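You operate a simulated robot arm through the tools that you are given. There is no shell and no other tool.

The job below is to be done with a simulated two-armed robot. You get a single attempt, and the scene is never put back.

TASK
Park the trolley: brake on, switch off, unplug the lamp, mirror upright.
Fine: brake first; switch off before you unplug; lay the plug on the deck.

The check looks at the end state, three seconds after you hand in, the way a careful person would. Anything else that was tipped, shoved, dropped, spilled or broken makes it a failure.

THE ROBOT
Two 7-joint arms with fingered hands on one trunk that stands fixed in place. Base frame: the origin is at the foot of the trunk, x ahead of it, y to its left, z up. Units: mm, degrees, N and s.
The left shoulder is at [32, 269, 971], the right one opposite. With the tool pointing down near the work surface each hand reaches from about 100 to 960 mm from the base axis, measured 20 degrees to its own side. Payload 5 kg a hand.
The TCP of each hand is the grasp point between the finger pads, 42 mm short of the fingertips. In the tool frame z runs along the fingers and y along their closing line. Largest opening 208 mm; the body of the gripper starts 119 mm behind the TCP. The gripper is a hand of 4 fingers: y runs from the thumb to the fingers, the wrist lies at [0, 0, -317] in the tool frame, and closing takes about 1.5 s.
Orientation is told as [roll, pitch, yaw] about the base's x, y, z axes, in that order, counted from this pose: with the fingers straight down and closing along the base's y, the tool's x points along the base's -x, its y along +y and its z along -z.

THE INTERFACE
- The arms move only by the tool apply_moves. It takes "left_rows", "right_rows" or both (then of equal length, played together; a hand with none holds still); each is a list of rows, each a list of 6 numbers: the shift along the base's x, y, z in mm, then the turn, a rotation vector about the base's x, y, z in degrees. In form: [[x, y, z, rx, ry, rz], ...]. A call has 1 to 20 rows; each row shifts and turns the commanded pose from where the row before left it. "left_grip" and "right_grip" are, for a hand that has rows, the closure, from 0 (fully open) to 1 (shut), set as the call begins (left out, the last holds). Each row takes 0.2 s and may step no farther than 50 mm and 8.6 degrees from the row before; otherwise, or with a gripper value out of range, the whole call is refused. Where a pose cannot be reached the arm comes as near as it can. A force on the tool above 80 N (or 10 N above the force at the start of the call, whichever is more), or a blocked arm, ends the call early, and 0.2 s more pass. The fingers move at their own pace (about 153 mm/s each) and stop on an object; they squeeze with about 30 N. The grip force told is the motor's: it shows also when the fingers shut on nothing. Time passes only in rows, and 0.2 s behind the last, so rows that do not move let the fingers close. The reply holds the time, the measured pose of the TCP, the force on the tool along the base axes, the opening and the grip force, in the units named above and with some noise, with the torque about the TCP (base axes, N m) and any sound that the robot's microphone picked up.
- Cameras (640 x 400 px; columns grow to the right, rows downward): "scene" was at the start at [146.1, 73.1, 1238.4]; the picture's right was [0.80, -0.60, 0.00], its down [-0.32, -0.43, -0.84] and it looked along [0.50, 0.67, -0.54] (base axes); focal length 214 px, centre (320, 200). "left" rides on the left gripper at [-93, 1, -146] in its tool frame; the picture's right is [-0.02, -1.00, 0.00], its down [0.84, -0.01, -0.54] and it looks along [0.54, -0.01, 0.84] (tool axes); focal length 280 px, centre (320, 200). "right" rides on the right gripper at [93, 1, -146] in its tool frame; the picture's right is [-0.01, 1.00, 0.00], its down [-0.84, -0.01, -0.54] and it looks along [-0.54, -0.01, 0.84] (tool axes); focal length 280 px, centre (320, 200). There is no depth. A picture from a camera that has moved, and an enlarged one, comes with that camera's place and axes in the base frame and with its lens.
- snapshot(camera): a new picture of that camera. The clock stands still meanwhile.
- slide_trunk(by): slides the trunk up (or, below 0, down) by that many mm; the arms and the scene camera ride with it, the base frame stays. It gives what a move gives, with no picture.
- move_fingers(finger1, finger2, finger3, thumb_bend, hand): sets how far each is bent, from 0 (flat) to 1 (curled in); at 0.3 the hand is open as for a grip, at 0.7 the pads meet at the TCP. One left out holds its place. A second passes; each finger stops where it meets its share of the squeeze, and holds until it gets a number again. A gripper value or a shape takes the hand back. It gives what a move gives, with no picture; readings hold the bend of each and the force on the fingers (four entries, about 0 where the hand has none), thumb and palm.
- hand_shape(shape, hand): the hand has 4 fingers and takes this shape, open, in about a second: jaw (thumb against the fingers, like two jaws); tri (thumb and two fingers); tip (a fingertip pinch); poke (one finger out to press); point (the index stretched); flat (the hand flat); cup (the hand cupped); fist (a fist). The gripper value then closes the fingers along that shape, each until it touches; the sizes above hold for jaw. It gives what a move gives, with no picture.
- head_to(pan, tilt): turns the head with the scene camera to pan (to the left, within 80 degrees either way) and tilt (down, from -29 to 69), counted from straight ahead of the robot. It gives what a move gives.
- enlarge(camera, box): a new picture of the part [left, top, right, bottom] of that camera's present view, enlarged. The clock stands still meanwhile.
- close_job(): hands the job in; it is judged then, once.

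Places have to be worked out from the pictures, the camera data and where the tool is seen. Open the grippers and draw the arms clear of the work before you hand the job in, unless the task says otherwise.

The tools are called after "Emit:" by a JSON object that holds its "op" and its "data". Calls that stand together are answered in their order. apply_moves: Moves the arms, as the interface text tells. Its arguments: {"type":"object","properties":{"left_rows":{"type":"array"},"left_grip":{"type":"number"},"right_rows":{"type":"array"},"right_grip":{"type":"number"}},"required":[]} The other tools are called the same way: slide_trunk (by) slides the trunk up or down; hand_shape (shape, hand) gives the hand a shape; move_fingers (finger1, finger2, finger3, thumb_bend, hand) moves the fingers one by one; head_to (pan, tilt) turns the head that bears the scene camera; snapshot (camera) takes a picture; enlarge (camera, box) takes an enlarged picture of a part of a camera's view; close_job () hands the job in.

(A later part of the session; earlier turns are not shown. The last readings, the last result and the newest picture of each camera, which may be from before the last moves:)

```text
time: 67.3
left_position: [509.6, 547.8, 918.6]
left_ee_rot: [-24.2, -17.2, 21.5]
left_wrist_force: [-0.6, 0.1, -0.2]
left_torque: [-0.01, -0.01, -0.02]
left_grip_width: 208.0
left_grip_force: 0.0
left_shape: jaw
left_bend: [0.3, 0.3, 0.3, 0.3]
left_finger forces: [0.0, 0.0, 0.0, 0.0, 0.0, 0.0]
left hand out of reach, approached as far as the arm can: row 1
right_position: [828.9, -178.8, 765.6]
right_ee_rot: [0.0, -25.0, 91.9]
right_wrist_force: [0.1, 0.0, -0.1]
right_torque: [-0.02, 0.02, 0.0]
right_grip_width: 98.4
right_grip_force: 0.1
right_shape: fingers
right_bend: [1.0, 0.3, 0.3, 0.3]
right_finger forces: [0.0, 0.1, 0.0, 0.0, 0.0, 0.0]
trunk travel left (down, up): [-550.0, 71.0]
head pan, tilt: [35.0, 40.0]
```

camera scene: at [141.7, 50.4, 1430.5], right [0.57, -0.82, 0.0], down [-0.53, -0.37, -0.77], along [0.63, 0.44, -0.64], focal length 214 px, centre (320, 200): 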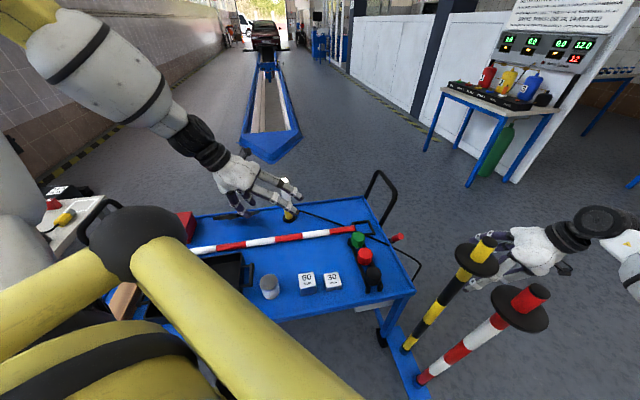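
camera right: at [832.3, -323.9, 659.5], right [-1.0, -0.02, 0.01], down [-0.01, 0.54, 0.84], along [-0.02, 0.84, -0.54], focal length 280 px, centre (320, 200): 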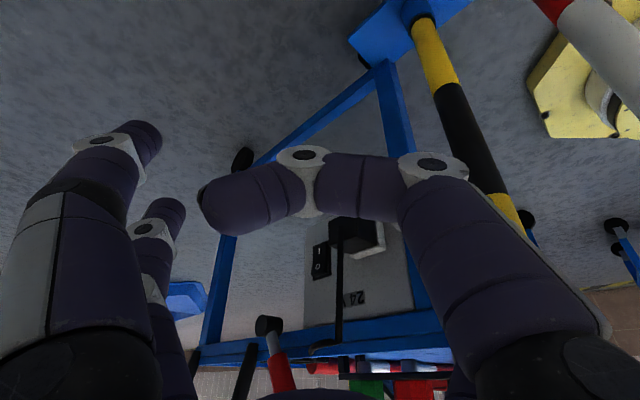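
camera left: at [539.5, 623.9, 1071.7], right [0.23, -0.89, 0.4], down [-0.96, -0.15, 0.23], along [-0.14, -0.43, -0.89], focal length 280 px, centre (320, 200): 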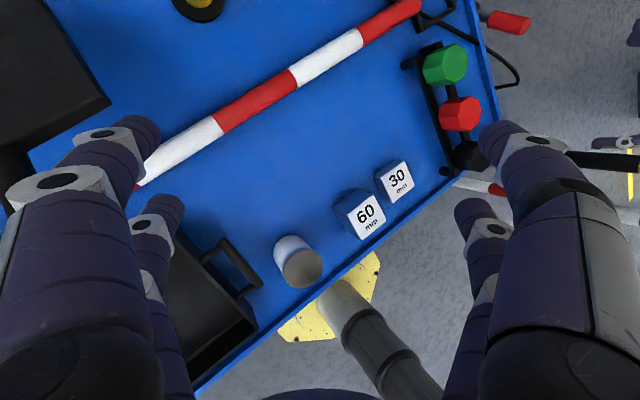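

Emit:
{"op": "apply_moves", "data": {"left_rows": [[0, 0, 0, 0, 3, 0]]}}

Emit:
{"op": "apply_moves", "data": {"left_rows": [[0, 0, 0, 0, 0, 3]]}}

Emit:
{"op": "apply_moves", "data": {"left_rows": [[0, 0, 6, 0, 0, 0]]}}

Emit:
{"op": "apply_moves", "data": {"left_rows": [[0, 6, 0, 0, 0, 0]]}}

```text
time: 67.7
left_position: [508.7, 550.9, 903.6]
left_ee_rot: [-24.0, -14.7, 21.2]
left_wrist_force: [0.4, 0.0, 0.1]
left_torque: [-0.01, 0.02, -0.01]
left_grip_width: 207.8
left_grip_force: 0.1
left_shape: jaw
left_bend: [0.3, 0.3, 0.3, 0.3]
left_finger forces: [0.1, 0.0, 0.0, 0.1, 0.0, 0.0]
left hand out of reach, approached as far as the arm can: row 1
right_position: [829.2, -179.3, 764.9]
right_ee_rot: [0.1, -24.9, 91.9]
right_wrist_force: [0.2, 0.2, -0.5]
right_torque: [0.0, 0.04, 0.02]
right_grip_width: 98.8
right_grip_force: 0.0
right_shape: fingers
right_bend: [1.0, 0.3, 0.3, 0.3]
right_finger forces: [0.0, 0.1, 0.0, 0.0, 0.0, 0.0]
trunk travel left (down, up): [-550.0, 71.0]
head pan, tilt: [35.0, 40.0]
```

```text
time: 68.1
left_position: [508.2, 551.5, 899.1]
left_ee_rot: [-23.6, -14.6, 24.2]
left_wrist_force: [-0.2, 0.0, 0.4]
left_torque: [0.03, -0.01, 0.05]
left_grip_width: 207.8
left_grip_force: 0.0
left_shape: jaw
left_bend: [0.3, 0.3, 0.3, 0.3]
left_finger forces: [0.0, 0.1, 0.0, 0.0, 0.0, 0.0]
left hand out of reach, approached as far as the arm can: row 1
right_position: [829.3, -178.2, 767.2]
right_ee_rot: [0.0, -25.0, 91.9]
right_wrist_force: [-0.8, 0.4, -0.6]
right_torque: [0.01, -0.03, -0.03]
right_grip_width: 98.7
right_grip_force: 0.1
right_shape: fingers
right_bend: [1.0, 0.3, 0.3, 0.3]
right_finger forces: [0.0, 0.0, 0.0, 0.1, 0.0, 0.0]
trunk travel left (down, up): [-550.0, 71.0]
head pan, tilt: [35.0, 40.0]
```

```text
time: 68.5
left_position: [508.0, 553.0, 901.8]
left_ee_rot: [-23.6, -14.7, 24.2]
left_wrist_force: [0.2, -0.3, 1.2]
left_torque: [-0.02, -0.03, -0.02]
left_grip_width: 208.2
left_grip_force: 0.1
left_shape: jaw
left_bend: [0.3, 0.3, 0.3, 0.3]
left_finger forces: [0.0, 0.0, 0.1, 0.0, 0.0, 0.1]
left hand out of reach, approached as far as the arm can: row 1
right_position: [828.9, -178.6, 765.8]
right_ee_rot: [-0.1, -25.0, 91.9]
right_wrist_force: [0.3, -1.1, 0.1]
right_torque: [0.01, 0.01, 0.0]
right_grip_width: 98.8
right_grip_force: 0.0
right_shape: fingers
right_bend: [1.0, 0.3, 0.3, 0.3]
right_finger forces: [0.0, 0.0, 0.0, 0.0, 0.1, 0.1]
trunk travel left (down, up): [-550.0, 71.0]
head pan, tilt: [35.0, 40.0]
```

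```text
time: 68.9
left_position: [507.6, 560.3, 900.0]
left_ee_rot: [-23.4, -14.6, 24.3]
left_wrist_force: [-1.2, 0.0, -0.2]
left_torque: [0.01, 0.0, 0.02]
left_grip_width: 208.2
left_grip_force: 0.0
left_shape: jaw
left_bend: [0.3, 0.3, 0.3, 0.3]
left_finger forces: [0.0, 0.1, 0.0, 0.0, 0.0, 0.0]
right_position: [829.8, -178.0, 766.4]
right_ee_rot: [0.1, -25.0, 91.8]
right_wrist_force: [-0.2, -0.3, 0.3]
right_torque: [-0.01, 0.0, -0.01]
right_grip_width: 98.8
right_grip_force: 0.0
right_shape: fingers
right_bend: [1.0, 0.3, 0.3, 0.3]
right_finger forces: [0.0, 0.0, 0.0, 0.1, 0.1, 0.0]
trunk travel left (down, up): [-550.0, 71.0]
head pan, tilt: [35.0, 40.0]
```

Moving toward +y and -x is free; up and untilting are blocked here. Since the mirror lies farther in +y anyway, I extend the left hand that way in small checked steps to get out of the cramped posture.

Emit:
{"op": "apply_moves", "data": {"left_rows": [[0, 15, 0, 0, 0, 0], [0, 15, 0, 0, 0, 0], [0, 15, 0, 0, 0, 0], [0, 15, 0, 0, 0, 0]]}}

Emit:
{"op": "apply_moves", "data": {"left_rows": [[0, 0, 8, 0, 0, 0]]}}

Emit:
{"op": "apply_moves", "data": {"left_rows": [[0, 0, 0, 3, 0, 0]]}}

```text
time: 69.9
left_position: [508.2, 619.8, 899.7]
left_ee_rot: [-23.2, -14.4, 24.1]
left_wrist_force: [0.1, 1.1, -0.4]
left_torque: [-0.05, -0.01, 0.0]
left_grip_width: 207.8
left_grip_force: 0.0
left_shape: jaw
left_bend: [0.3, 0.3, 0.3, 0.3]
left_finger forces: [0.0, 0.0, 0.1, 0.1, 0.1, 0.0]
right_position: [829.1, -177.9, 766.5]
right_ee_rot: [0.0, -25.0, 91.8]
right_wrist_force: [-0.4, 0.4, -0.2]
right_torque: [0.0, 0.02, -0.01]
right_grip_width: 98.9
right_grip_force: 0.0
right_shape: fingers
right_bend: [1.0, 0.3, 0.3, 0.3]
right_finger forces: [0.0, 0.0, 0.0, 0.0, 0.0, 0.0]
trunk travel left (down, up): [-550.0, 71.0]
head pan, tilt: [35.0, 40.0]
```

```text
time: 70.3
left_position: [507.7, 619.7, 908.3]
left_ee_rot: [-23.2, -14.4, 24.1]
left_wrist_force: [0.5, -0.3, 0.6]
left_torque: [0.0, 0.0, 0.01]
left_grip_width: 208.1
left_grip_force: 0.0
left_shape: jaw
left_bend: [0.3, 0.3, 0.3, 0.3]
left_finger forces: [0.0, 0.0, 0.0, 0.0, 0.0, 0.0]
right_position: [828.7, -178.5, 765.5]
right_ee_rot: [0.1, -25.0, 91.9]
right_wrist_force: [-0.7, -0.3, -0.6]
right_torque: [-0.01, -0.05, 0.02]
right_grip_width: 98.7
right_grip_force: 0.1
right_shape: fingers
right_bend: [1.0, 0.3, 0.3, 0.3]
right_finger forces: [0.0, 0.1, 0.0, 0.0, 0.1, 0.1]
trunk travel left (down, up): [-550.0, 71.0]
head pan, tilt: [35.0, 40.0]
```

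```text
time: 70.7
left_position: [508.0, 622.5, 896.1]
left_ee_rot: [-20.6, -15.8, 23.6]
left_wrist_force: [0.5, 0.3, -0.3]
left_torque: [0.02, 0.01, 0.0]
left_grip_width: 208.0
left_grip_force: 0.0
left_shape: jaw
left_bend: [0.3, 0.3, 0.3, 0.3]
left_finger forces: [0.0, 0.0, 0.0, 0.0, 0.0, 0.0]
left hand out of reach, approached as far as the arm can: row 1
right_position: [829.8, -178.7, 764.0]
right_ee_rot: [0.0, -25.0, 91.9]
right_wrist_force: [0.3, -0.1, 0.8]
right_torque: [0.01, 0.06, 0.01]
right_grip_width: 98.7
right_grip_force: 0.1
right_shape: fingers
right_bend: [1.0, 0.3, 0.3, 0.3]
right_finger forces: [0.1, 0.0, 0.1, 0.0, 0.1, 0.0]
trunk travel left (down, up): [-550.0, 71.0]
head pan, tilt: [35.0, 40.0]
```

Emit:
{"op": "snapshot", "data": {"camera": "left"}}

Emit:
{"op": "head_to", "data": {"pan": 60, "tilt": 35}}

Emit:
{"op": "snapshot", "data": {"camera": "scene"}}

```text
taken
camera left: at [534.6, 693.1, 1052.7], right [0.3, -0.89, 0.34], down [-0.94, -0.21, 0.26], along [-0.16, -0.4, -0.9], focal length 280 px, centre (320, 200)
```

left: 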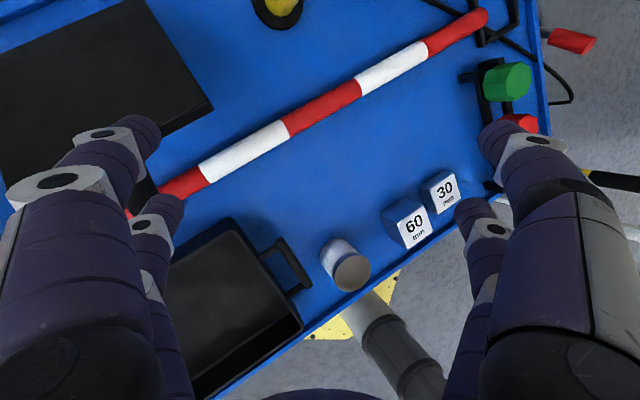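

```text
time: 71.5
left_position: [507.4, 622.0, 896.9]
left_ee_rot: [-20.7, -15.9, 23.5]
left_wrist_force: [0.8, -0.2, 0.8]
left_torque: [0.02, -0.01, 0.0]
left_grip_width: 207.8
left_grip_force: 0.1
left_shape: jaw
left_bend: [0.3, 0.3, 0.3, 0.3]
left_finger forces: [0.1, 0.0, 0.0, 0.1, 0.0, 0.1]
right_position: [830.1, -178.1, 765.7]
right_ee_rot: [-0.1, -25.0, 91.9]
right_wrist_force: [0.0, 0.4, 0.2]
right_torque: [0.03, 0.02, 0.06]
right_grip_width: 98.9
right_grip_force: 0.0
right_shape: fingers
right_bend: [1.0, 0.3, 0.3, 0.3]
right_finger forces: [0.1, 0.0, 0.1, 0.1, 0.0, 0.1]
trunk travel left (down, up): [-550.0, 71.0]
head pan, tilt: [60.0, 35.0]
```

```text
taken
camera scene: at [115.8, 77.8, 1438.3], right [0.87, -0.5, 0.0], down [-0.29, -0.5, -0.82], along [0.41, 0.71, -0.57], focal length 214 px, centre (320, 200)
```

scene: 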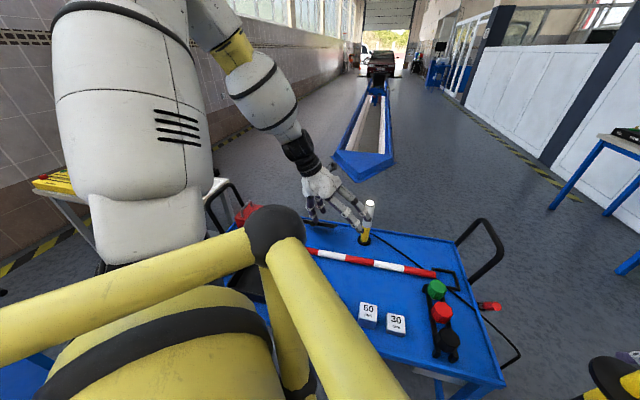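

The mirror is the black panel near the far edge beside the red box. I zoom in from both cameras.

Emit:
{"op": "enlarge", "data": {"camera": "left", "box": [0, 0, 240, 150]}}

Emit:
{"op": "enlarge", "data": {"camera": "scene", "box": [220, 180, 400, 290]}}

Emit:
{"op": "enlarge", "data": {"camera": "right", "box": [160, 200, 480, 400]}}

```text
2.67 times, centred on (120, 75) of left
camera zoom: at [534.5, 693.1, 1053.0], right [0.3, -0.89, 0.34], down [-0.94, -0.21, 0.26], along [-0.16, -0.4, -0.9], focal length 748 px, centre (853, 533)
```

zoom: 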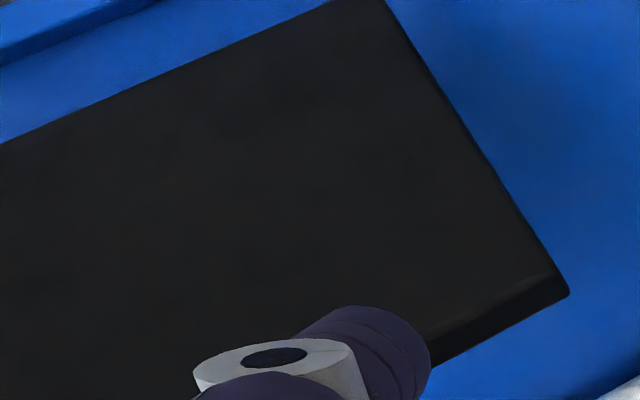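

```text
3.56 times, centred on (310, 235) of scene
camera zoom: at [115.8, 77.8, 1438.3], right [0.87, -0.5, 0.0], down [-0.29, -0.5, -0.82], along [0.41, 0.71, -0.57], focal length 763 px, centre (356, 76)
```

zoom: 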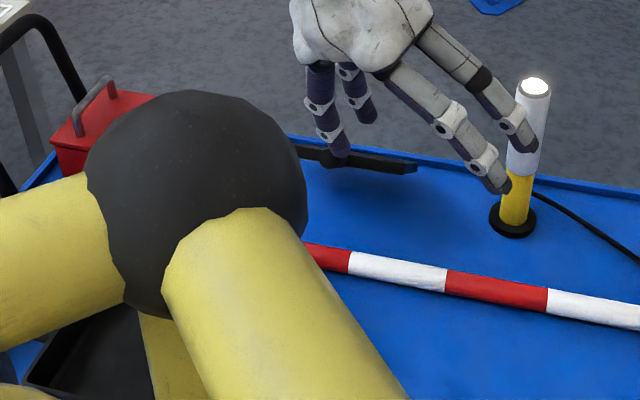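

```text
2.00 times, centred on (320, 300) of right
camera zoom: at [832.1, -324.1, 859.2], right [-1.0, -0.02, 0.01], down [-0.01, 0.54, 0.84], along [-0.02, 0.84, -0.54], focal length 561 px, centre (320, 0)
```

zoom: 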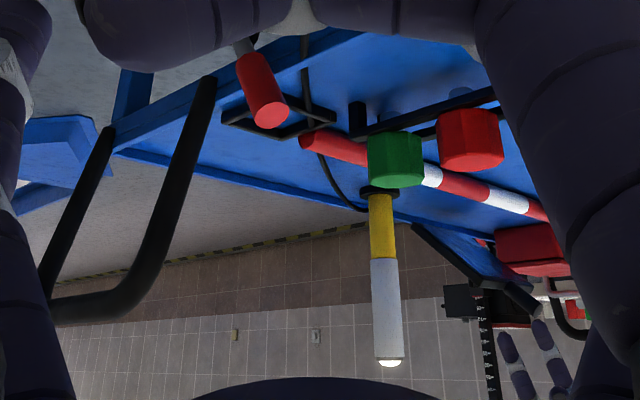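

The mirror is a slab whose near edge is raised and far edge low (about 40° from flat), with a small cylinder at its near edge. I move the left hand a bit further in +y so its camera can see all of it.

Emit:
{"op": "apply_moves", "data": {"left_rows": [[0, 15, 0, 0, 0, 0], [0, 15, 0, 0, 0, 0], [0, 15, 0, 0, 0, 0], [0, 15, 0, 0, 0, 0], [0, 15, 0, 0, 0, 0], [0, 15, 0, 0, 0, 0]]}}

Emit:
{"op": "snapshot", "data": {"camera": "left"}}

Emit:
{"op": "snapshot", "data": {"camera": "scene"}}

```text
time: 73.0
left_position: [509.3, 710.8, 899.1]
left_ee_rot: [-20.2, -15.6, 23.3]
left_wrist_force: [0.2, 0.2, -0.8]
left_torque: [-0.02, 0.02, 0.0]
left_grip_width: 208.0
left_grip_force: 0.0
left_shape: jaw
left_bend: [0.3, 0.3, 0.3, 0.3]
left_finger forces: [0.0, 0.0, 0.0, 0.0, 0.0, 0.0]
right_position: [829.3, -178.0, 765.7]
right_ee_rot: [-0.1, -25.0, 91.8]
right_wrist_force: [-0.3, -0.4, 0.2]
right_torque: [-0.02, -0.03, 0.0]
right_grip_width: 98.8
right_grip_force: 0.1
right_shape: fingers
right_bend: [1.0, 0.3, 0.3, 0.3]
right_finger forces: [0.0, 0.0, 0.0, 0.1, 0.0, 0.1]
trunk travel left (down, up): [-550.0, 71.0]
head pan, tilt: [60.0, 35.0]
```

```text
taken
camera left: at [537.1, 781.1, 1053.7], right [0.3, -0.89, 0.34], down [-0.94, -0.22, 0.26], along [-0.16, -0.4, -0.9], focal length 280 px, centre (320, 200)
```

left: 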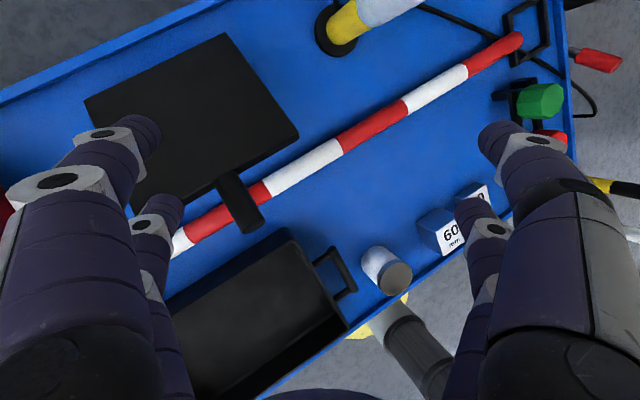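

```text
taken
camera scene: at [115.9, 78.0, 1438.3], right [0.87, -0.5, 0.0], down [-0.29, -0.5, -0.82], along [0.41, 0.71, -0.57], focal length 214 px, centre (320, 200)
```

scene: 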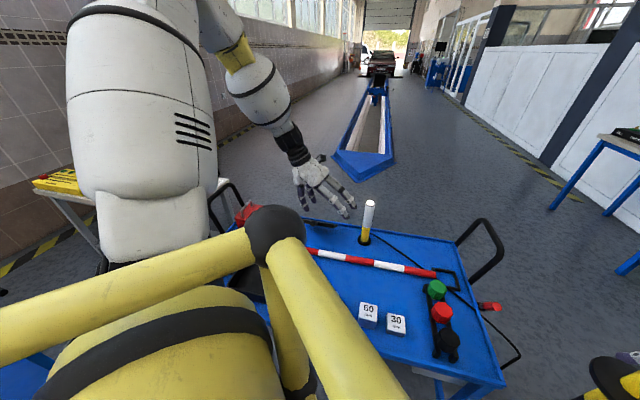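

The mirror is a 190×190 mm panel hinged at its far edge (u≈551, z≈620), leaning ~44° toward the robot, with a rod handle sticking out of its near edge (end ≈[457,727,790]). Lifting the handle back through ~46° makes it upright. I test whether the left hand can be turned upright here in small steps.

Emit:
{"op": "apply_moves", "data": {"left_rows": [[0, 0, 0, 2.1, 2.14, 0]]}}

Emit:
{"op": "apply_moves", "data": {"left_rows": [[5, 5, 10, 2.1, 2.14, 0], [5, 5, 10, 2.1, 2.14, 0]]}}

```text
time: 73.3
left_position: [509.3, 713.5, 896.0]
left_ee_rot: [-17.8, -14.7, 22.6]
left_wrist_force: [-0.7, 0.1, 0.7]
left_torque: [-0.01, 0.01, 0.01]
left_grip_width: 208.0
left_grip_force: 0.0
left_shape: jaw
left_bend: [0.3, 0.3, 0.3, 0.3]
left_finger forces: [0.1, 0.0, 0.0, 0.0, 0.0, 0.1]
right_position: [829.6, -179.1, 766.0]
right_ee_rot: [0.0, -24.9, 91.9]
right_wrist_force: [-0.5, 0.0, 0.4]
right_torque: [0.02, 0.01, 0.0]
right_grip_width: 98.8
right_grip_force: 0.1
right_shape: fingers
right_bend: [1.0, 0.3, 0.3, 0.3]
right_finger forces: [0.0, 0.0, 0.0, 0.0, 0.1, 0.1]
trunk travel left (down, up): [-550.0, 71.0]
head pan, tilt: [60.0, 35.0]
```

```text
time: 74.0
left_position: [509.2, 713.7, 895.4]
left_ee_rot: [-17.7, -14.7, 22.8]
left_wrist_force: [-0.1, 0.2, -0.1]
left_torque: [-0.01, -0.01, 0.01]
left_grip_width: 208.1
left_grip_force: 0.1
left_shape: jaw
left_bend: [0.3, 0.3, 0.3, 0.3]
left_finger forces: [0.1, 0.0, 0.1, 0.0, 0.0, 0.1]
left hand out of reach, approached as far as the arm can: row 1, 2
right_position: [828.5, -179.3, 765.1]
right_ee_rot: [0.0, -25.0, 91.9]
right_wrist_force: [0.1, 0.6, 0.2]
right_torque: [-0.03, 0.01, -0.01]
right_grip_width: 98.7
right_grip_force: 0.1
right_shape: fingers
right_bend: [1.0, 0.3, 0.3, 0.3]
right_finger forces: [0.0, 0.0, 0.0, 0.0, 0.0, 0.0]
trunk travel left (down, up): [-550.0, 71.0]
head pan, tilt: [60.0, 35.0]
```

Emit:
{"op": "apply_moves", "data": {"left_rows": [[0, 0, 8, 0, 0, 0]]}}

Emit:
{"op": "apply_moves", "data": {"left_rows": [[8, 0, 0, 0, 0, 0]]}}

Emit:
{"op": "apply_moves", "data": {"left_rows": [[0, 0, 0, 0, 0, 4]]}}

Emit:
{"op": "apply_moves", "data": {"left_rows": [[0, 0, 0, 0, -4, 0]]}}

```text
time: 74.3
left_position: [509.8, 713.1, 900.1]
left_ee_rot: [-18.2, -14.9, 22.7]
left_wrist_force: [0.0, -0.5, -0.3]
left_torque: [0.0, 0.02, 0.03]
left_grip_width: 208.1
left_grip_force: 0.0
left_shape: jaw
left_bend: [0.3, 0.3, 0.3, 0.3]
left_finger forces: [0.0, 0.0, 0.1, 0.0, 0.0, 0.0]
right_position: [828.4, -177.4, 765.2]
right_ee_rot: [0.1, -25.0, 91.9]
right_wrist_force: [-0.4, -0.1, 0.8]
right_torque: [0.01, -0.02, -0.03]
right_grip_width: 98.9
right_grip_force: 0.1
right_shape: fingers
right_bend: [1.0, 0.3, 0.3, 0.3]
right_finger forces: [0.0, 0.0, 0.1, 0.0, 0.1, 0.1]
trunk travel left (down, up): [-550.0, 71.0]
head pan, tilt: [60.0, 35.0]
```

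```text
time: 74.8
left_position: [517.7, 712.2, 901.9]
left_ee_rot: [-18.2, -14.9, 22.8]
left_wrist_force: [-0.1, -0.1, 0.1]
left_torque: [-0.01, 0.0, 0.02]
left_grip_width: 208.2
left_grip_force: 0.1
left_shape: jaw
left_bend: [0.3, 0.3, 0.3, 0.3]
left_finger forces: [0.0, 0.0, 0.0, 0.1, 0.0, 0.0]
right_position: [828.5, -178.9, 765.7]
right_ee_rot: [-0.1, -25.0, 92.0]
right_wrist_force: [-0.4, -1.0, 0.6]
right_torque: [0.01, 0.04, -0.01]
right_grip_width: 98.7
right_grip_force: 0.1
right_shape: fingers
right_bend: [1.0, 0.3, 0.3, 0.3]
right_finger forces: [0.1, 0.0, 0.0, 0.0, 0.1, 0.1]
trunk travel left (down, up): [-550.0, 71.0]
head pan, tilt: [60.0, 35.0]
```

```text
time: 75.2
left_position: [516.2, 714.1, 899.2]
left_ee_rot: [-18.3, -14.9, 26.8]
left_wrist_force: [-0.6, 0.1, 0.3]
left_torque: [0.0, 0.04, 0.04]
left_grip_width: 208.1
left_grip_force: 0.1
left_shape: jaw
left_bend: [0.3, 0.3, 0.3, 0.3]
left_finger forces: [0.1, 0.1, 0.0, 0.0, 0.1, 0.0]
left hand out of reach, approached as far as the arm can: row 1
right_position: [830.1, -178.0, 765.1]
right_ee_rot: [0.0, -25.0, 91.9]
right_wrist_force: [0.5, 0.0, -0.8]
right_torque: [0.0, -0.06, 0.02]
right_grip_width: 99.0
right_grip_force: 0.1
right_shape: fingers
right_bend: [1.0, 0.3, 0.3, 0.3]
right_finger forces: [0.0, 0.0, 0.0, 0.1, 0.0, 0.0]
trunk travel left (down, up): [-550.0, 71.0]
head pan, tilt: [60.0, 35.0]
```

```text
time: 75.5
left_position: [515.9, 716.2, 898.1]
left_ee_rot: [-19.8, -18.3, 27.3]
left_wrist_force: [-0.3, 0.2, -0.8]
left_torque: [-0.05, -0.02, -0.05]
left_grip_width: 208.0
left_grip_force: 0.0
left_shape: jaw
left_bend: [0.3, 0.3, 0.3, 0.3]
left_finger forces: [0.1, 0.0, 0.0, 0.0, 0.0, 0.1]
right_position: [829.1, -177.4, 766.6]
right_ee_rot: [0.0, -25.0, 92.0]
right_wrist_force: [0.2, -0.5, 0.9]
right_torque: [-0.09, 0.0, -0.01]
right_grip_width: 98.9
right_grip_force: 0.1
right_shape: fingers
right_bend: [1.0, 0.3, 0.3, 0.3]
right_finger forces: [0.0, 0.0, 0.0, 0.0, 0.1, 0.0]
trunk travel left (down, up): [-550.0, 71.0]
head pan, tilt: [60.0, 35.0]
```

Raising is possible again here. I raise the hand further, then continue to turn it upright bit by bit.

Emit:
{"op": "apply_moves", "data": {"left_rows": [[5, 5, 12, 0, 0, 0], [5, 5, 12, 0, 0, 0], [5, 5, 12, 0, 0, 0], [5, 5, 12, 0, 0, 0]]}}

Emit:
{"op": "apply_moves", "data": {"left_rows": [[0, 0, 0, 2.1, 2.14, 0], [0, 0, 0, 2.1, 2.14, 0]]}}

```text
time: 76.5
left_position: [534.7, 736.5, 943.2]
left_ee_rot: [-20.3, -18.4, 27.3]
left_wrist_force: [-0.3, -0.7, -0.2]
left_torque: [-0.02, -0.05, 0.01]
left_grip_width: 207.9
left_grip_force: 0.1
left_shape: jaw
left_bend: [0.3, 0.3, 0.3, 0.3]
left_finger forces: [0.0, 0.0, 0.1, 0.0, 0.0, 0.0]
right_position: [828.8, -177.8, 766.4]
right_ee_rot: [0.0, -25.1, 91.9]
right_wrist_force: [-0.9, -0.6, 0.2]
right_torque: [-0.01, -0.05, 0.01]
right_grip_width: 98.8
right_grip_force: 0.0
right_shape: fingers
right_bend: [1.0, 0.3, 0.3, 0.3]
right_finger forces: [0.0, 0.1, 0.1, 0.1, 0.1, 0.0]
trunk travel left (down, up): [-550.0, 71.0]
head pan, tilt: [60.0, 35.0]
```

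```text
time: 77.2
left_position: [536.1, 736.7, 944.3]
left_ee_rot: [-20.3, -18.5, 27.3]
left_wrist_force: [-0.5, 1.0, 1.2]
left_torque: [0.01, 0.01, 0.02]
left_grip_width: 208.1
left_grip_force: 0.0
left_shape: jaw
left_bend: [0.3, 0.3, 0.3, 0.3]
left_finger forces: [0.0, 0.0, 0.0, 0.0, 0.0, 0.1]
left hand out of reach, approached as far as the arm can: row 1, 2
right_position: [829.3, -178.1, 765.9]
right_ee_rot: [-0.1, -25.1, 91.9]
right_wrist_force: [-1.0, -0.3, -0.7]
right_torque: [0.0, -0.04, 0.02]
right_grip_width: 98.8
right_grip_force: 0.0
right_shape: fingers
right_bend: [1.0, 0.3, 0.3, 0.3]
right_finger forces: [0.1, 0.0, 0.1, 0.0, 0.0, 0.0]
trunk travel left (down, up): [-550.0, 71.0]
head pan, tilt: [60.0, 35.0]
```

Emit:
{"op": "head_to", "data": {"pan": 70, "tilt": 5}}

Emit:
{"op": "snapshot", "data": {"camera": "scene"}}

```text
time: 78.1
left_position: [536.1, 736.5, 943.8]
left_ee_rot: [-20.2, -18.5, 27.3]
left_wrist_force: [0.4, 0.3, -0.2]
left_torque: [0.01, 0.02, 0.03]
left_grip_width: 207.9
left_grip_force: 0.0
left_shape: jaw
left_bend: [0.3, 0.3, 0.3, 0.3]
left_finger forces: [0.0, 0.0, 0.0, 0.0, 0.0, 0.1]
right_position: [828.5, -178.0, 766.5]
right_ee_rot: [-0.1, -25.1, 91.9]
right_wrist_force: [-0.2, -0.1, -0.4]
right_torque: [0.01, 0.01, 0.02]
right_grip_width: 98.6
right_grip_force: 0.0
right_shape: fingers
right_bend: [1.0, 0.3, 0.3, 0.3]
right_finger forces: [0.0, 0.1, 0.0, 0.1, 0.1, 0.1]
trunk travel left (down, up): [-550.0, 71.0]
head pan, tilt: [70.0, 5.0]
```

```text
taken
camera scene: at [103.2, 87.9, 1486.4], right [0.94, -0.34, 0.0], down [-0.03, -0.08, -1.0], along [0.34, 0.94, -0.09], focal length 214 px, centre (320, 200)
```

scene: 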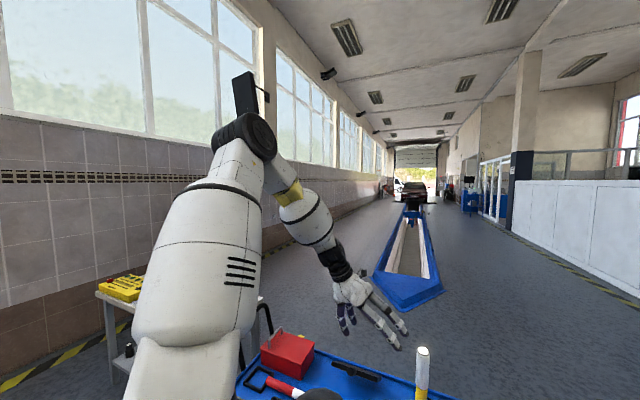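

Emit:
{"op": "apply_moves", "data": {"left_rows": [[0, 0, 0, 0, 0, -6], [0, 0, 0, 0, 0, -6]]}}

Emit:
{"op": "apply_moves", "data": {"left_rows": [[0, 0, 0, 2.1, 2.14, 0], [0, 0, 0, 2.1, 2.14, 0]]}}

```text
time: 78.7
left_position: [536.9, 735.0, 947.5]
left_ee_rot: [-20.3, -18.5, 15.3]
left_wrist_force: [0.5, -0.5, 0.4]
left_torque: [0.03, 0.01, 0.01]
left_grip_width: 207.7
left_grip_force: 0.1
left_shape: jaw
left_bend: [0.3, 0.3, 0.3, 0.3]
left_finger forces: [0.1, 0.1, 0.0, 0.0, 0.0, 0.0]
right_position: [829.1, -178.3, 766.4]
right_ee_rot: [0.0, -25.1, 91.9]
right_wrist_force: [0.0, 0.8, -0.8]
right_torque: [0.01, -0.01, 0.01]
right_grip_width: 98.5
right_grip_force: 0.0
right_shape: fingers
right_bend: [1.0, 0.3, 0.3, 0.3]
right_finger forces: [0.0, 0.1, 0.0, 0.1, 0.0, 0.0]
trunk travel left (down, up): [-550.0, 71.0]
head pan, tilt: [70.0, 5.0]
```

```text
time: 79.3
left_position: [539.4, 740.1, 933.9]
left_ee_rot: [-17.9, -17.3, 14.6]
left_wrist_force: [0.2, 0.3, 0.1]
left_torque: [-0.01, 0.0, -0.02]
left_grip_width: 208.1
left_grip_force: 0.0
left_shape: jaw
left_bend: [0.3, 0.3, 0.3, 0.3]
left_finger forces: [0.0, 0.1, 0.1, 0.0, 0.1, 0.1]
left hand out of reach, approached as far as the arm can: row 1, 2
right_position: [828.1, -178.0, 766.0]
right_ee_rot: [0.0, -25.0, 91.9]
right_wrist_force: [-0.6, 0.3, -0.2]
right_torque: [-0.02, 0.02, -0.01]
right_grip_width: 98.8
right_grip_force: 0.1
right_shape: fingers
right_bend: [1.0, 0.3, 0.3, 0.3]
right_finger forces: [0.0, 0.0, 0.0, 0.0, 0.0, 0.0]
trunk travel left (down, up): [-550.0, 71.0]
head pan, tilt: [70.0, 5.0]
```

The elbow has drifted up to a limit. I extend the left arm outward above the mirror (free space), where the elbow should come down, and turn upright there.

Emit:
{"op": "apply_moves", "data": {"left_rows": [[8, 15, 8, 0, 0, 0], [8, 15, 8, 0, 0, 0], [8, 15, 8, 0, 0, 0], [8, 15, 8, 0, 0, 0], [8, 15, 8, 0, 0, 0], [8, 15, 8, 0, 0, 0], [8, 15, 8, 0, 0, 0], [8, 15, 8, 0, 0, 0]]}}

Emit:
{"op": "apply_moves", "data": {"left_rows": [[0, 0, 0, 2.1, 2.14, 0], [0, 0, 0, 2.1, 2.14, 0], [0, 0, 0, 2.1, 2.14, 0]]}}

Emit:
{"op": "snapshot", "data": {"camera": "scene"}}

```text
time: 81.1
left_position: [602.1, 863.6, 996.6]
left_ee_rot: [-18.0, -17.3, 14.6]
left_wrist_force: [-0.2, -0.5, -0.2]
left_torque: [0.01, 0.01, -0.03]
left_grip_width: 208.4
left_grip_force: 0.0
left_shape: jaw
left_bend: [0.3, 0.3, 0.3, 0.3]
left_finger forces: [0.0, 0.0, 0.1, 0.0, 0.0, 0.0]
right_position: [828.9, -177.6, 764.7]
right_ee_rot: [0.0, -25.0, 91.9]
right_wrist_force: [-0.1, 0.0, 0.1]
right_torque: [-0.02, 0.01, -0.01]
right_grip_width: 98.7
right_grip_force: 0.2
right_shape: fingers
right_bend: [1.0, 0.3, 0.3, 0.3]
right_finger forces: [0.0, 0.0, 0.1, 0.0, 0.1, 0.0]
trunk travel left (down, up): [-550.0, 71.0]
head pan, tilt: [70.0, 5.0]
```

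```text
time: 81.9
left_position: [601.9, 861.3, 997.1]
left_ee_rot: [-15.4, -15.7, 13.8]
left_wrist_force: [-0.9, 0.6, 0.1]
left_torque: [0.0, 0.04, 0.01]
left_grip_width: 208.3
left_grip_force: 0.1
left_shape: jaw
left_bend: [0.3, 0.3, 0.3, 0.3]
left_finger forces: [0.0, 0.0, 0.0, 0.0, 0.1, 0.2]
left hand out of reach, approached as far as the arm can: row 2, 3
right_position: [829.3, -177.9, 766.0]
right_ee_rot: [0.0, -25.0, 91.9]
right_wrist_force: [-0.2, 0.1, -0.5]
right_torque: [0.0, -0.01, 0.01]
right_grip_width: 98.9
right_grip_force: 0.0
right_shape: fingers
right_bend: [1.0, 0.3, 0.3, 0.3]
right_finger forces: [0.0, 0.1, 0.0, 0.0, 0.0, 0.1]
trunk travel left (down, up): [-550.0, 71.0]
head pan, tilt: [70.0, 5.0]
```

```text
taken
camera scene: at [103.0, 87.8, 1486.5], right [0.94, -0.34, 0.0], down [-0.03, -0.08, -1.0], along [0.34, 0.94, -0.09], focal length 214 px, centre (320, 200)
```

scene: 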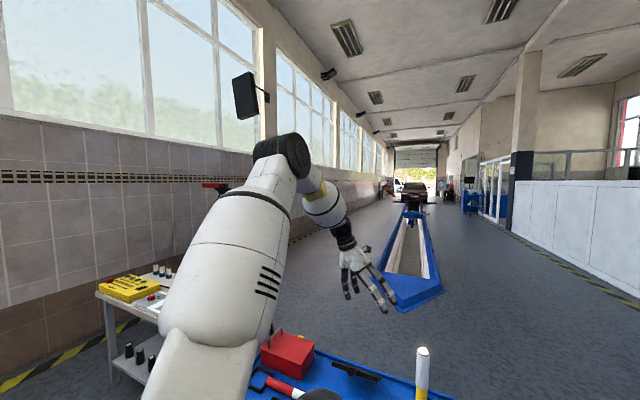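

Emit:
{"op": "apply_moves", "data": {"left_rows": [[0, 0, 0, 0, 0, -8], [0, 0, 0, 0, 0, -8], [0, 0, 0, 0, 0, -8]]}}

Emit:
{"op": "apply_moves", "data": {"left_rows": [[0, 0, 0, 2.1, 2.14, 0], [0, 0, 0, 2.1, 2.14, 0], [0, 0, 0, 2.1, 2.14, 0]]}}

```text
time: 82.7
left_position: [601.0, 861.3, 997.2]
left_ee_rot: [-15.5, -15.7, -10.2]
left_wrist_force: [-0.8, -0.2, -0.1]
left_torque: [0.03, -0.02, 0.03]
left_grip_width: 208.0
left_grip_force: 0.0
left_shape: jaw
left_bend: [0.3, 0.3, 0.3, 0.3]
left_finger forces: [0.0, 0.0, 0.0, 0.0, 0.0, 0.0]
right_position: [828.6, -179.8, 765.2]
right_ee_rot: [0.1, -25.0, 91.9]
right_wrist_force: [-0.4, 0.5, 0.7]
right_torque: [0.0, -0.01, -0.02]
right_grip_width: 98.6
right_grip_force: 0.1
right_shape: fingers
right_bend: [1.0, 0.3, 0.3, 0.3]
right_finger forces: [0.0, 0.0, 0.0, 0.1, 0.1, 0.0]
trunk travel left (down, up): [-550.0, 71.0]
head pan, tilt: [70.0, 5.0]
```

```text
time: 83.5
left_position: [602.6, 863.5, 996.1]
left_ee_rot: [-14.1, -13.6, -10.5]
left_wrist_force: [-0.3, -0.3, 0.9]
left_torque: [0.0, -0.04, 0.03]
left_grip_width: 208.3
left_grip_force: 0.0
left_shape: jaw
left_bend: [0.3, 0.3, 0.3, 0.3]
left_finger forces: [0.0, 0.1, 0.0, 0.0, 0.0, 0.0]
left hand out of reach, approached as far as the arm can: row 1, 2, 3
right_position: [828.4, -177.5, 764.7]
right_ee_rot: [0.0, -25.0, 91.9]
right_wrist_force: [-0.5, -0.1, -0.1]
right_torque: [0.0, -0.03, -0.09]
right_grip_width: 98.7
right_grip_force: 0.0
right_shape: fingers
right_bend: [1.0, 0.3, 0.3, 0.3]
right_finger forces: [0.0, 0.1, 0.1, 0.0, 0.0, 0.0]
trunk travel left (down, up): [-550.0, 71.0]
head pan, tilt: [70.0, 5.0]
```

Emit:
{"op": "apply_moves", "data": {"left_rows": [[0, 0, 12, 0, 0, 0]]}}

Emit:
{"op": "apply_moves", "data": {"left_rows": [[0, -12, 0, 0, 0, 0]]}}

Emit:
{"op": "apply_moves", "data": {"left_rows": [[12, 0, 0, 0, 0, 0]]}}

Emit:
{"op": "apply_moves", "data": {"left_rows": [[0, 0, 0, 5, 0, 0]]}}

Emit:
{"op": "apply_moves", "data": {"left_rows": [[0, 0, 0, 0, 5, 0]]}}

```text
time: 83.9
left_position: [602.5, 864.3, 1007.3]
left_ee_rot: [-14.5, -13.9, -10.4]
left_wrist_force: [-0.6, 0.2, 0.7]
left_torque: [0.05, -0.03, 0.02]
left_grip_width: 208.0
left_grip_force: 0.0
left_shape: jaw
left_bend: [0.3, 0.3, 0.3, 0.3]
left_finger forces: [0.1, 0.0, 0.0, 0.1, 0.0, 0.0]
right_position: [829.1, -178.1, 765.5]
right_ee_rot: [0.0, -25.0, 91.9]
right_wrist_force: [0.3, -0.2, 0.3]
right_torque: [0.03, 0.0, -0.04]
right_grip_width: 98.8
right_grip_force: 0.0
right_shape: fingers
right_bend: [1.0, 0.3, 0.3, 0.3]
right_finger forces: [0.0, 0.0, 0.0, 0.0, 0.0, 0.0]
trunk travel left (down, up): [-550.0, 71.0]
head pan, tilt: [70.0, 5.0]
```

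```text
time: 84.3
left_position: [605.5, 860.4, 1000.2]
left_ee_rot: [-14.5, -13.9, -10.5]
left_wrist_force: [-0.5, 0.0, 0.5]
left_torque: [0.01, 0.03, 0.0]
left_grip_width: 208.0
left_grip_force: 0.1
left_shape: jaw
left_bend: [0.3, 0.3, 0.3, 0.3]
left_finger forces: [0.0, 0.0, 0.1, 0.0, 0.1, 0.0]
left hand out of reach, approached as far as the arm can: row 1
right_position: [829.0, -178.0, 766.6]
right_ee_rot: [-0.1, -25.0, 91.9]
right_wrist_force: [-0.1, -0.3, 1.4]
right_torque: [-0.01, 0.0, 0.03]
right_grip_width: 98.6
right_grip_force: 0.1
right_shape: fingers
right_bend: [1.0, 0.3, 0.3, 0.3]
right_finger forces: [0.1, 0.1, 0.0, 0.0, 0.0, 0.0]
trunk travel left (down, up): [-550.0, 71.0]
head pan, tilt: [70.0, 5.0]
```

```text
time: 84.7
left_position: [617.3, 860.3, 1001.9]
left_ee_rot: [-14.2, -13.7, -10.4]
left_wrist_force: [-0.1, -0.9, -0.5]
left_torque: [-0.03, 0.02, -0.01]
left_grip_width: 208.1
left_grip_force: 0.1
left_shape: jaw
left_bend: [0.3, 0.3, 0.3, 0.3]
left_finger forces: [0.1, 0.1, 0.0, 0.0, 0.0, 0.0]
right_position: [828.5, -178.7, 765.3]
right_ee_rot: [0.1, -25.0, 91.9]
right_wrist_force: [-0.7, 0.3, 0.4]
right_torque: [0.01, 0.02, -0.01]
right_grip_width: 98.8
right_grip_force: 0.0
right_shape: fingers
right_bend: [1.0, 0.3, 0.3, 0.3]
right_finger forces: [0.1, 0.0, 0.0, 0.1, 0.1, 0.0]
trunk travel left (down, up): [-550.0, 71.0]
head pan, tilt: [70.0, 5.0]
```

```text
time: 85.1
left_position: [622.9, 887.9, 981.5]
left_ee_rot: [-10.3, -13.4, -11.4]
left_wrist_force: [1.6, 0.9, -1.6]
left_torque: [-0.22, 0.14, -0.08]
left_grip_width: 208.2
left_grip_force: 0.0
left_shape: jaw
left_bend: [0.3, 0.3, 0.3, 0.3]
left_finger forces: [0.0, 0.0, 0.1, 0.1, 0.2, 0.0]
left hand out of reach, approached as far as the arm can: row 1
right_position: [830.0, -177.9, 763.8]
right_ee_rot: [0.1, -25.0, 91.9]
right_wrist_force: [0.9, 2.3, -1.0]
right_torque: [-0.13, 0.07, 0.05]
right_grip_width: 98.7
right_grip_force: 0.1
right_shape: fingers
right_bend: [1.0, 0.3, 0.3, 0.3]
right_finger forces: [0.0, 0.1, 0.0, 0.0, 0.1, 0.0]
trunk travel left (down, up): [-550.0, 71.0]
head pan, tilt: [70.0, 5.0]
```

```text
time: 85.5
left_position: [627.0, 911.4, 970.5]
left_ee_rot: [-11.0, -8.1, -11.4]
left_wrist_force: [-0.4, 0.2, -0.5]
left_torque: [-0.14, -0.06, 0.02]
left_grip_width: 208.3
left_grip_force: 0.0
left_shape: jaw
left_bend: [0.3, 0.3, 0.3, 0.3]
left_finger forces: [0.0, 0.0, 0.1, 0.0, 0.1, 0.0]
left hand out of reach, approached as far as the arm can: row 1
right_position: [827.0, -177.9, 762.9]
right_ee_rot: [0.1, -25.0, 91.9]
right_wrist_force: [-0.4, 0.5, -1.1]
right_torque: [-0.02, 0.02, 0.05]
right_grip_width: 98.6
right_grip_force: 0.1
right_shape: fingers
right_bend: [1.0, 0.3, 0.3, 0.3]
right_finger forces: [0.1, 0.1, 0.0, 0.0, 0.1, 0.1]
trunk travel left (down, up): [-550.0, 71.0]
head pan, tilt: [70.0, 5.0]
```

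Moves toward -y are what is blocked; +x/+y and lower heights stay free, which suits lifting the mirror (a push away along +x+y). I try to yaw the hand to about +45° here so its jaws line up with the mirror handle.

Emit:
{"op": "apply_moves", "data": {"left_rows": [[0, 0, 0, 0, 0, 8], [0, 0, 0, 0, 0, 8], [0, 0, 0, 0, 0, 8]]}}

Emit:
{"op": "apply_moves", "data": {"left_rows": [[0, 0, 0, 0, 0, 8], [0, 0, 0, 0, 0, 8], [0, 0, 0, 0, 0, 8], [0, 0, 0, 0, 0, 8]]}}

Emit:
{"op": "snapshot", "data": {"camera": "left"}}

```text
time: 86.3
left_position: [628.2, 925.0, 968.7]
left_ee_rot: [-10.4, -7.9, 12.7]
left_wrist_force: [-0.6, -0.4, 0.3]
left_torque: [-0.05, -0.11, -0.01]
left_grip_width: 207.9
left_grip_force: 0.1
left_shape: jaw
left_bend: [0.3, 0.3, 0.3, 0.3]
left_finger forces: [0.0, 0.1, 0.0, 0.0, 0.1, 0.0]
left hand out of reach, approached as far as the arm can: row 1, 2, 3
right_position: [829.4, -177.6, 764.5]
right_ee_rot: [-0.1, -25.0, 91.8]
right_wrist_force: [-1.3, 0.5, 0.2]
right_torque: [-0.05, -0.05, 0.01]
right_grip_width: 98.8
right_grip_force: 0.2
right_shape: fingers
right_bend: [1.0, 0.3, 0.3, 0.3]
right_finger forces: [0.0, 0.0, 0.0, 0.0, 0.0, 0.0]
trunk travel left (down, up): [-550.0, 71.0]
head pan, tilt: [70.0, 5.0]
```

```text
time: 87.3
left_position: [631.9, 957.8, 949.5]
left_ee_rot: [-10.4, -7.6, 44.6]
left_wrist_force: [-0.2, -0.2, -0.6]
left_torque: [0.0, 0.01, 0.01]
left_grip_width: 208.0
left_grip_force: 0.1
left_shape: jaw
left_bend: [0.3, 0.3, 0.3, 0.3]
left_finger forces: [0.1, 0.0, 0.0, 0.0, 0.0, 0.0]
left hand out of reach, approached as far as the arm can: row 1, 2, 3, 4
right_position: [829.1, -177.8, 764.8]
right_ee_rot: [-0.1, -24.9, 92.0]
right_wrist_force: [0.2, -0.4, -0.3]
right_torque: [0.05, 0.03, 0.01]
right_grip_width: 98.7
right_grip_force: 0.2
right_shape: fingers
right_bend: [1.0, 0.3, 0.3, 0.3]
right_finger forces: [0.0, 0.0, 0.0, 0.0, 0.0, 0.0]
trunk travel left (down, up): [-550.0, 71.0]
head pan, tilt: [70.0, 5.0]
```

```text
taken
camera left: at [663.9, 1030.1, 1101.6], right [0.68, -0.71, 0.18], down [-0.7, -0.57, 0.42], along [-0.19, -0.41, -0.89], focal length 280 px, centre (320, 200)
```

left: 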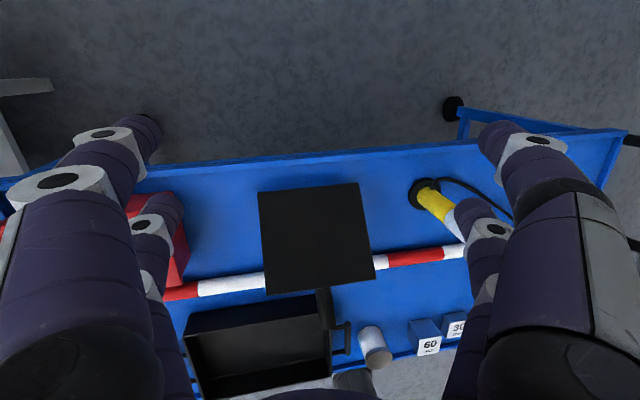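

Emit:
{"op": "apply_moves", "data": {"left_rows": [[-10, -10, 0, 0, 0, 0], [-10, -10, 0, 0, 0, 0]]}}

Emit:
{"op": "apply_moves", "data": {"left_rows": [[-10, -10, -10, 0, 0, 0], [-10, -10, -10, 0, 0, 0]]}}

Emit:
{"op": "snapshot", "data": {"camera": "scene"}}

```text
time: 87.9
left_position: [611.8, 952.3, 940.4]
left_ee_rot: [-10.6, -7.8, 44.6]
left_wrist_force: [-0.1, 0.8, -0.8]
left_torque: [0.04, 0.01, -0.02]
left_grip_width: 207.9
left_grip_force: 0.1
left_shape: jaw
left_bend: [0.3, 0.3, 0.3, 0.3]
left_finger forces: [0.1, 0.0, 0.0, 0.1, 0.0, 0.0]
left hand out of reach, approached as far as the arm can: row 1, 2
right_position: [828.2, -177.2, 765.6]
right_ee_rot: [-0.1, -25.0, 91.8]
right_wrist_force: [0.6, 0.1, -0.2]
right_torque: [0.03, 0.01, -0.03]
right_grip_width: 98.8
right_grip_force: 0.1
right_shape: fingers
right_bend: [1.0, 0.3, 0.3, 0.3]
right_finger forces: [0.0, 0.1, 0.1, 0.1, 0.1, 0.0]
trunk travel left (down, up): [-550.0, 71.0]
head pan, tilt: [70.0, 5.0]
```

```text
time: 88.5
left_position: [593.8, 936.4, 916.7]
left_ee_rot: [-10.6, -7.7, 44.6]
left_wrist_force: [0.5, 0.8, 1.0]
left_torque: [-0.04, 0.0, 0.03]
left_grip_width: 208.0
left_grip_force: 0.1
left_shape: jaw
left_bend: [0.3, 0.3, 0.3, 0.3]
left_finger forces: [0.0, 0.1, 0.0, 0.0, 0.1, 0.0]
left hand out of reach, approached as far as the arm can: row 1, 2
right_position: [830.3, -178.2, 765.9]
right_ee_rot: [0.0, -25.0, 91.9]
right_wrist_force: [0.0, -0.6, 0.4]
right_torque: [0.0, -0.04, 0.01]
right_grip_width: 98.9
right_grip_force: 0.1
right_shape: fingers
right_bend: [1.0, 0.3, 0.3, 0.3]
right_finger forces: [0.0, 0.0, 0.0, 0.1, 0.0, 0.0]
trunk travel left (down, up): [-550.0, 71.0]
head pan, tilt: [70.0, 5.0]
```

```text
taken
camera scene: at [103.0, 88.0, 1486.5], right [0.94, -0.34, 0.0], down [-0.03, -0.08, -1.0], along [0.34, 0.94, -0.09], focal length 214 px, centre (320, 200)
```

scene: 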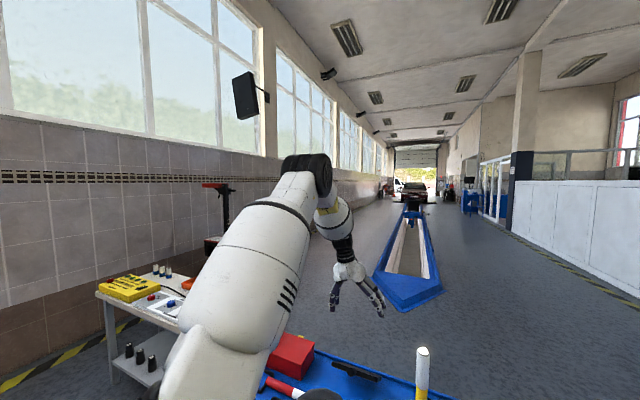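

The elbow is stuck high because the shoulder is high. Lowering the trunk while raising the hands relative to it should bring the arm back toward its original comfortable posture. I do this in stages, watching for reach warnings.

Emit:
{"op": "slide_trunk", "data": {"by": -50}}

Emit:
{"op": "apply_moves", "data": {"left_rows": [[0, 0, 17, 0, 0, 0], [0, 0, 17, 0, 0, 0], [0, 0, 17, 0, 0, 0], [0, 0, 17, 0, 0, 0]], "right_rows": [[0, 0, 12.5, 0, 0, 0], [0, 0, 12.5, 0, 0, 0], [0, 0, 12.5, 0, 0, 0], [0, 0, 12.5, 0, 0, 0]]}}

Emit:
{"op": "slide_trunk", "data": {"by": -60}}

Emit:
{"op": "apply_moves", "data": {"left_rows": [[0, 0, 17, 0, 0, 0], [0, 0, 17, 0, 0, 0], [0, 0, 17, 0, 0, 0], [0, 0, 17, 0, 0, 0]], "right_rows": [[0, 0, 15, 0, 0, 0], [0, 0, 15, 0, 0, 0], [0, 0, 15, 0, 0, 0], [0, 0, 15, 0, 0, 0]]}}

```text
time: 89.4
left_position: [591.9, 937.1, 866.2]
left_ee_rot: [-10.4, -7.8, 44.6]
left_wrist_force: [-0.5, -0.3, 0.6]
left_torque: [0.0, -0.04, 0.0]
left_grip_width: 207.7
left_grip_force: 0.0
left_shape: jaw
left_bend: [0.3, 0.3, 0.3, 0.3]
left_finger forces: [0.1, 0.0, 0.0, 0.0, 0.1, 0.0]
right_position: [828.3, -177.8, 717.3]
right_ee_rot: [-0.1, -24.9, 91.9]
right_wrist_force: [-0.1, 0.2, 0.5]
right_torque: [-0.02, -0.02, -0.01]
right_grip_width: 99.0
right_grip_force: 0.1
right_shape: fingers
right_bend: [1.0, 0.3, 0.3, 0.3]
right_finger forces: [0.0, 0.1, 0.1, 0.1, 0.0, 0.0]
trunk travel left (down, up): [-500.0, 121.0]
head pan, tilt: [70.0, 5.0]
```

```text
time: 90.4
left_position: [595.0, 964.5, 915.1]
left_ee_rot: [-10.9, -7.6, 44.5]
left_wrist_force: [-0.2, -0.2, 0.0]
left_torque: [-0.02, -0.06, 0.0]
left_grip_width: 207.9
left_grip_force: 0.1
left_shape: jaw
left_bend: [0.3, 0.3, 0.3, 0.3]
left_finger forces: [0.0, 0.1, 0.0, 0.0, 0.0, 0.1]
left hand out of reach, approached as far as the arm can: row 1, 2, 3, 4
right_position: [829.8, -178.0, 766.1]
right_ee_rot: [0.0, -25.0, 91.9]
right_wrist_force: [-0.3, 0.3, -0.3]
right_torque: [0.0, -0.06, -0.02]
right_grip_width: 98.5
right_grip_force: 0.2
right_shape: fingers
right_bend: [1.0, 0.3, 0.3, 0.3]
right_finger forces: [0.0, 0.1, 0.0, 0.1, 0.0, 0.1]
trunk travel left (down, up): [-500.0, 121.0]
head pan, tilt: [70.0, 5.0]
```

```text
time: 91.4
left_position: [594.8, 965.5, 856.0]
left_ee_rot: [-10.9, -7.7, 44.5]
left_wrist_force: [-0.6, 1.0, 0.3]
left_torque: [0.05, -0.02, 0.0]
left_grip_width: 208.0
left_grip_force: 0.1
left_shape: jaw
left_bend: [0.3, 0.3, 0.3, 0.3]
left_finger forces: [0.0, 0.1, 0.0, 0.0, 0.0, 0.0]
right_position: [828.7, -179.3, 708.2]
right_ee_rot: [-0.2, -25.0, 91.9]
right_wrist_force: [-0.7, -0.5, 0.9]
right_torque: [-0.05, -0.03, -0.04]
right_grip_width: 98.6
right_grip_force: 0.1
right_shape: fingers
right_bend: [1.0, 0.3, 0.3, 0.3]
right_finger forces: [0.0, 0.0, 0.0, 0.0, 0.1, 0.0]
trunk travel left (down, up): [-440.0, 181.0]
head pan, tilt: [70.0, 5.0]
```

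```text
time: 92.4
left_position: [597.9, 992.2, 909.8]
left_ee_rot: [-11.1, -7.6, 44.5]
left_wrist_force: [-0.4, -0.1, -0.4]
left_torque: [-0.01, -0.06, 0.02]
left_grip_width: 207.8
left_grip_force: 0.0
left_shape: jaw
left_bend: [0.3, 0.3, 0.3, 0.3]
left_finger forces: [0.0, 0.0, 0.0, 0.1, 0.1, 0.0]
left hand out of reach, approached as far as the arm can: row 1, 2, 3, 4
right_position: [829.1, -179.4, 764.8]
right_ee_rot: [0.0, -25.0, 92.0]
right_wrist_force: [-0.3, 0.1, -1.0]
right_torque: [-0.03, -0.01, -0.05]
right_grip_width: 98.8
right_grip_force: 0.0
right_shape: fingers
right_bend: [1.0, 0.3, 0.3, 0.3]
right_finger forces: [0.0, 0.1, 0.0, 0.1, 0.1, 0.1]
trunk travel left (down, up): [-440.0, 181.0]
head pan, tilt: [70.0, 5.0]
```

The hand is now at the outer limit of its reach, so part of the warnings came from that. I move it back inward with the shoulder lower and see whether that is free now.

Emit:
{"op": "apply_moves", "data": {"left_rows": [[-5, -15, 0, 0, 0, 0], [-5, -15, 0, 0, 0, 0], [-5, -15, 0, 0, 0, 0]]}}

Emit:
{"op": "snapshot", "data": {"camera": "scene"}}

```text
time: 93.2
left_position: [589.0, 984.8, 890.8]
left_ee_rot: [-11.1, -7.6, 44.4]
left_wrist_force: [0.5, 0.2, 0.6]
left_torque: [-0.01, 0.01, 0.01]
left_grip_width: 208.0
left_grip_force: 0.1
left_shape: jaw
left_bend: [0.3, 0.3, 0.3, 0.3]
left_finger forces: [0.0, 0.0, 0.0, 0.0, 0.0, 0.0]
left hand out of reach, approached as far as the arm can: row 1, 2, 3
right_position: [828.6, -179.4, 764.6]
right_ee_rot: [0.0, -25.0, 91.8]
right_wrist_force: [-0.4, -0.5, -1.3]
right_torque: [-0.03, 0.02, -0.02]
right_grip_width: 98.9
right_grip_force: 0.1
right_shape: fingers
right_bend: [1.0, 0.3, 0.3, 0.3]
right_finger forces: [0.1, 0.0, 0.1, 0.0, 0.0, 0.0]
trunk travel left (down, up): [-440.0, 181.0]
head pan, tilt: [70.0, 5.0]
```

```text
taken
camera scene: at [109.1, 88.0, 1375.6], right [0.94, -0.34, 0.0], down [-0.03, -0.08, -1.0], along [0.34, 0.94, -0.09], focal length 214 px, centre (320, 200)
```

scene: 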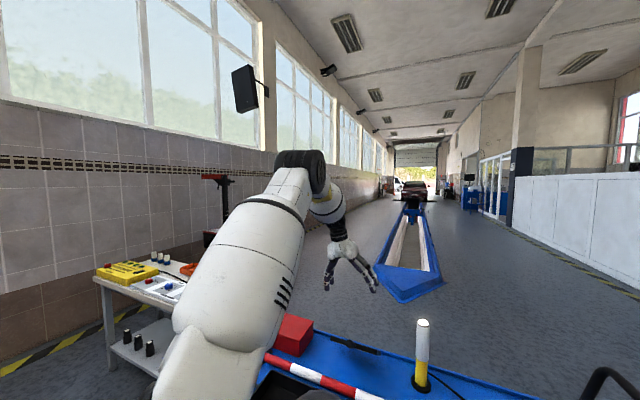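

The limit is on the wrist coming inward with an upright hand; with the hand tilted it could go much further in. Tilted is fine for pushing the mirror handle, so I tilt back and return inward step by step.

Emit:
{"op": "apply_moves", "data": {"left_rows": [[0, 0, 0, -3.0, -3.1, 0], [0, 0, 0, -3.0, -3.1, 0], [0, 0, 0, -3.0, -3.1, 0]]}}

Emit:
{"op": "apply_moves", "data": {"left_rows": [[-6, -15, 0, 0, 0, 0], [-6, -15, 0, 0, 0, 0], [-6, -15, 0, 0, 0, 0], [-6, -15, 0, 0, 0, 0]]}}

```text
time: 94.0
left_position: [589.4, 983.9, 890.4]
left_ee_rot: [-23.8, -7.9, 46.3]
left_wrist_force: [0.6, 0.9, -1.1]
left_torque: [-0.05, -0.05, 0.04]
left_grip_width: 208.2
left_grip_force: 0.1
left_shape: jaw
left_bend: [0.3, 0.3, 0.3, 0.3]
left_finger forces: [0.0, 0.0, 0.0, 0.1, 0.1, 0.0]
right_position: [828.5, -178.8, 765.6]
right_ee_rot: [0.0, -25.0, 91.9]
right_wrist_force: [-0.2, 0.6, 0.7]
right_torque: [-0.08, 0.02, 0.04]
right_grip_width: 98.6
right_grip_force: 0.1
right_shape: fingers
right_bend: [1.0, 0.3, 0.3, 0.3]
right_finger forces: [0.0, 0.0, 0.0, 0.0, 0.0, 0.0]
trunk travel left (down, up): [-440.0, 181.0]
head pan, tilt: [70.0, 5.0]
```

```text
time: 95.0
left_position: [565.7, 923.2, 891.2]
left_ee_rot: [-23.8, -7.8, 46.3]
left_wrist_force: [0.2, -1.0, 0.0]
left_torque: [0.04, -0.05, -0.01]
left_grip_width: 208.2
left_grip_force: 0.1
left_shape: jaw
left_bend: [0.3, 0.3, 0.3, 0.3]
left_finger forces: [0.0, 0.1, 0.0, 0.0, 0.0, 0.0]
right_position: [827.7, -179.4, 765.1]
right_ee_rot: [0.0, -25.0, 92.0]
right_wrist_force: [0.1, 0.1, -0.2]
right_torque: [0.02, -0.03, -0.01]
right_grip_width: 98.8
right_grip_force: 0.0
right_shape: fingers
right_bend: [1.0, 0.3, 0.3, 0.3]
right_finger forces: [0.1, 0.0, 0.0, 0.0, 0.0, 0.0]
trunk travel left (down, up): [-440.0, 181.0]
head pan, tilt: [70.0, 5.0]
```

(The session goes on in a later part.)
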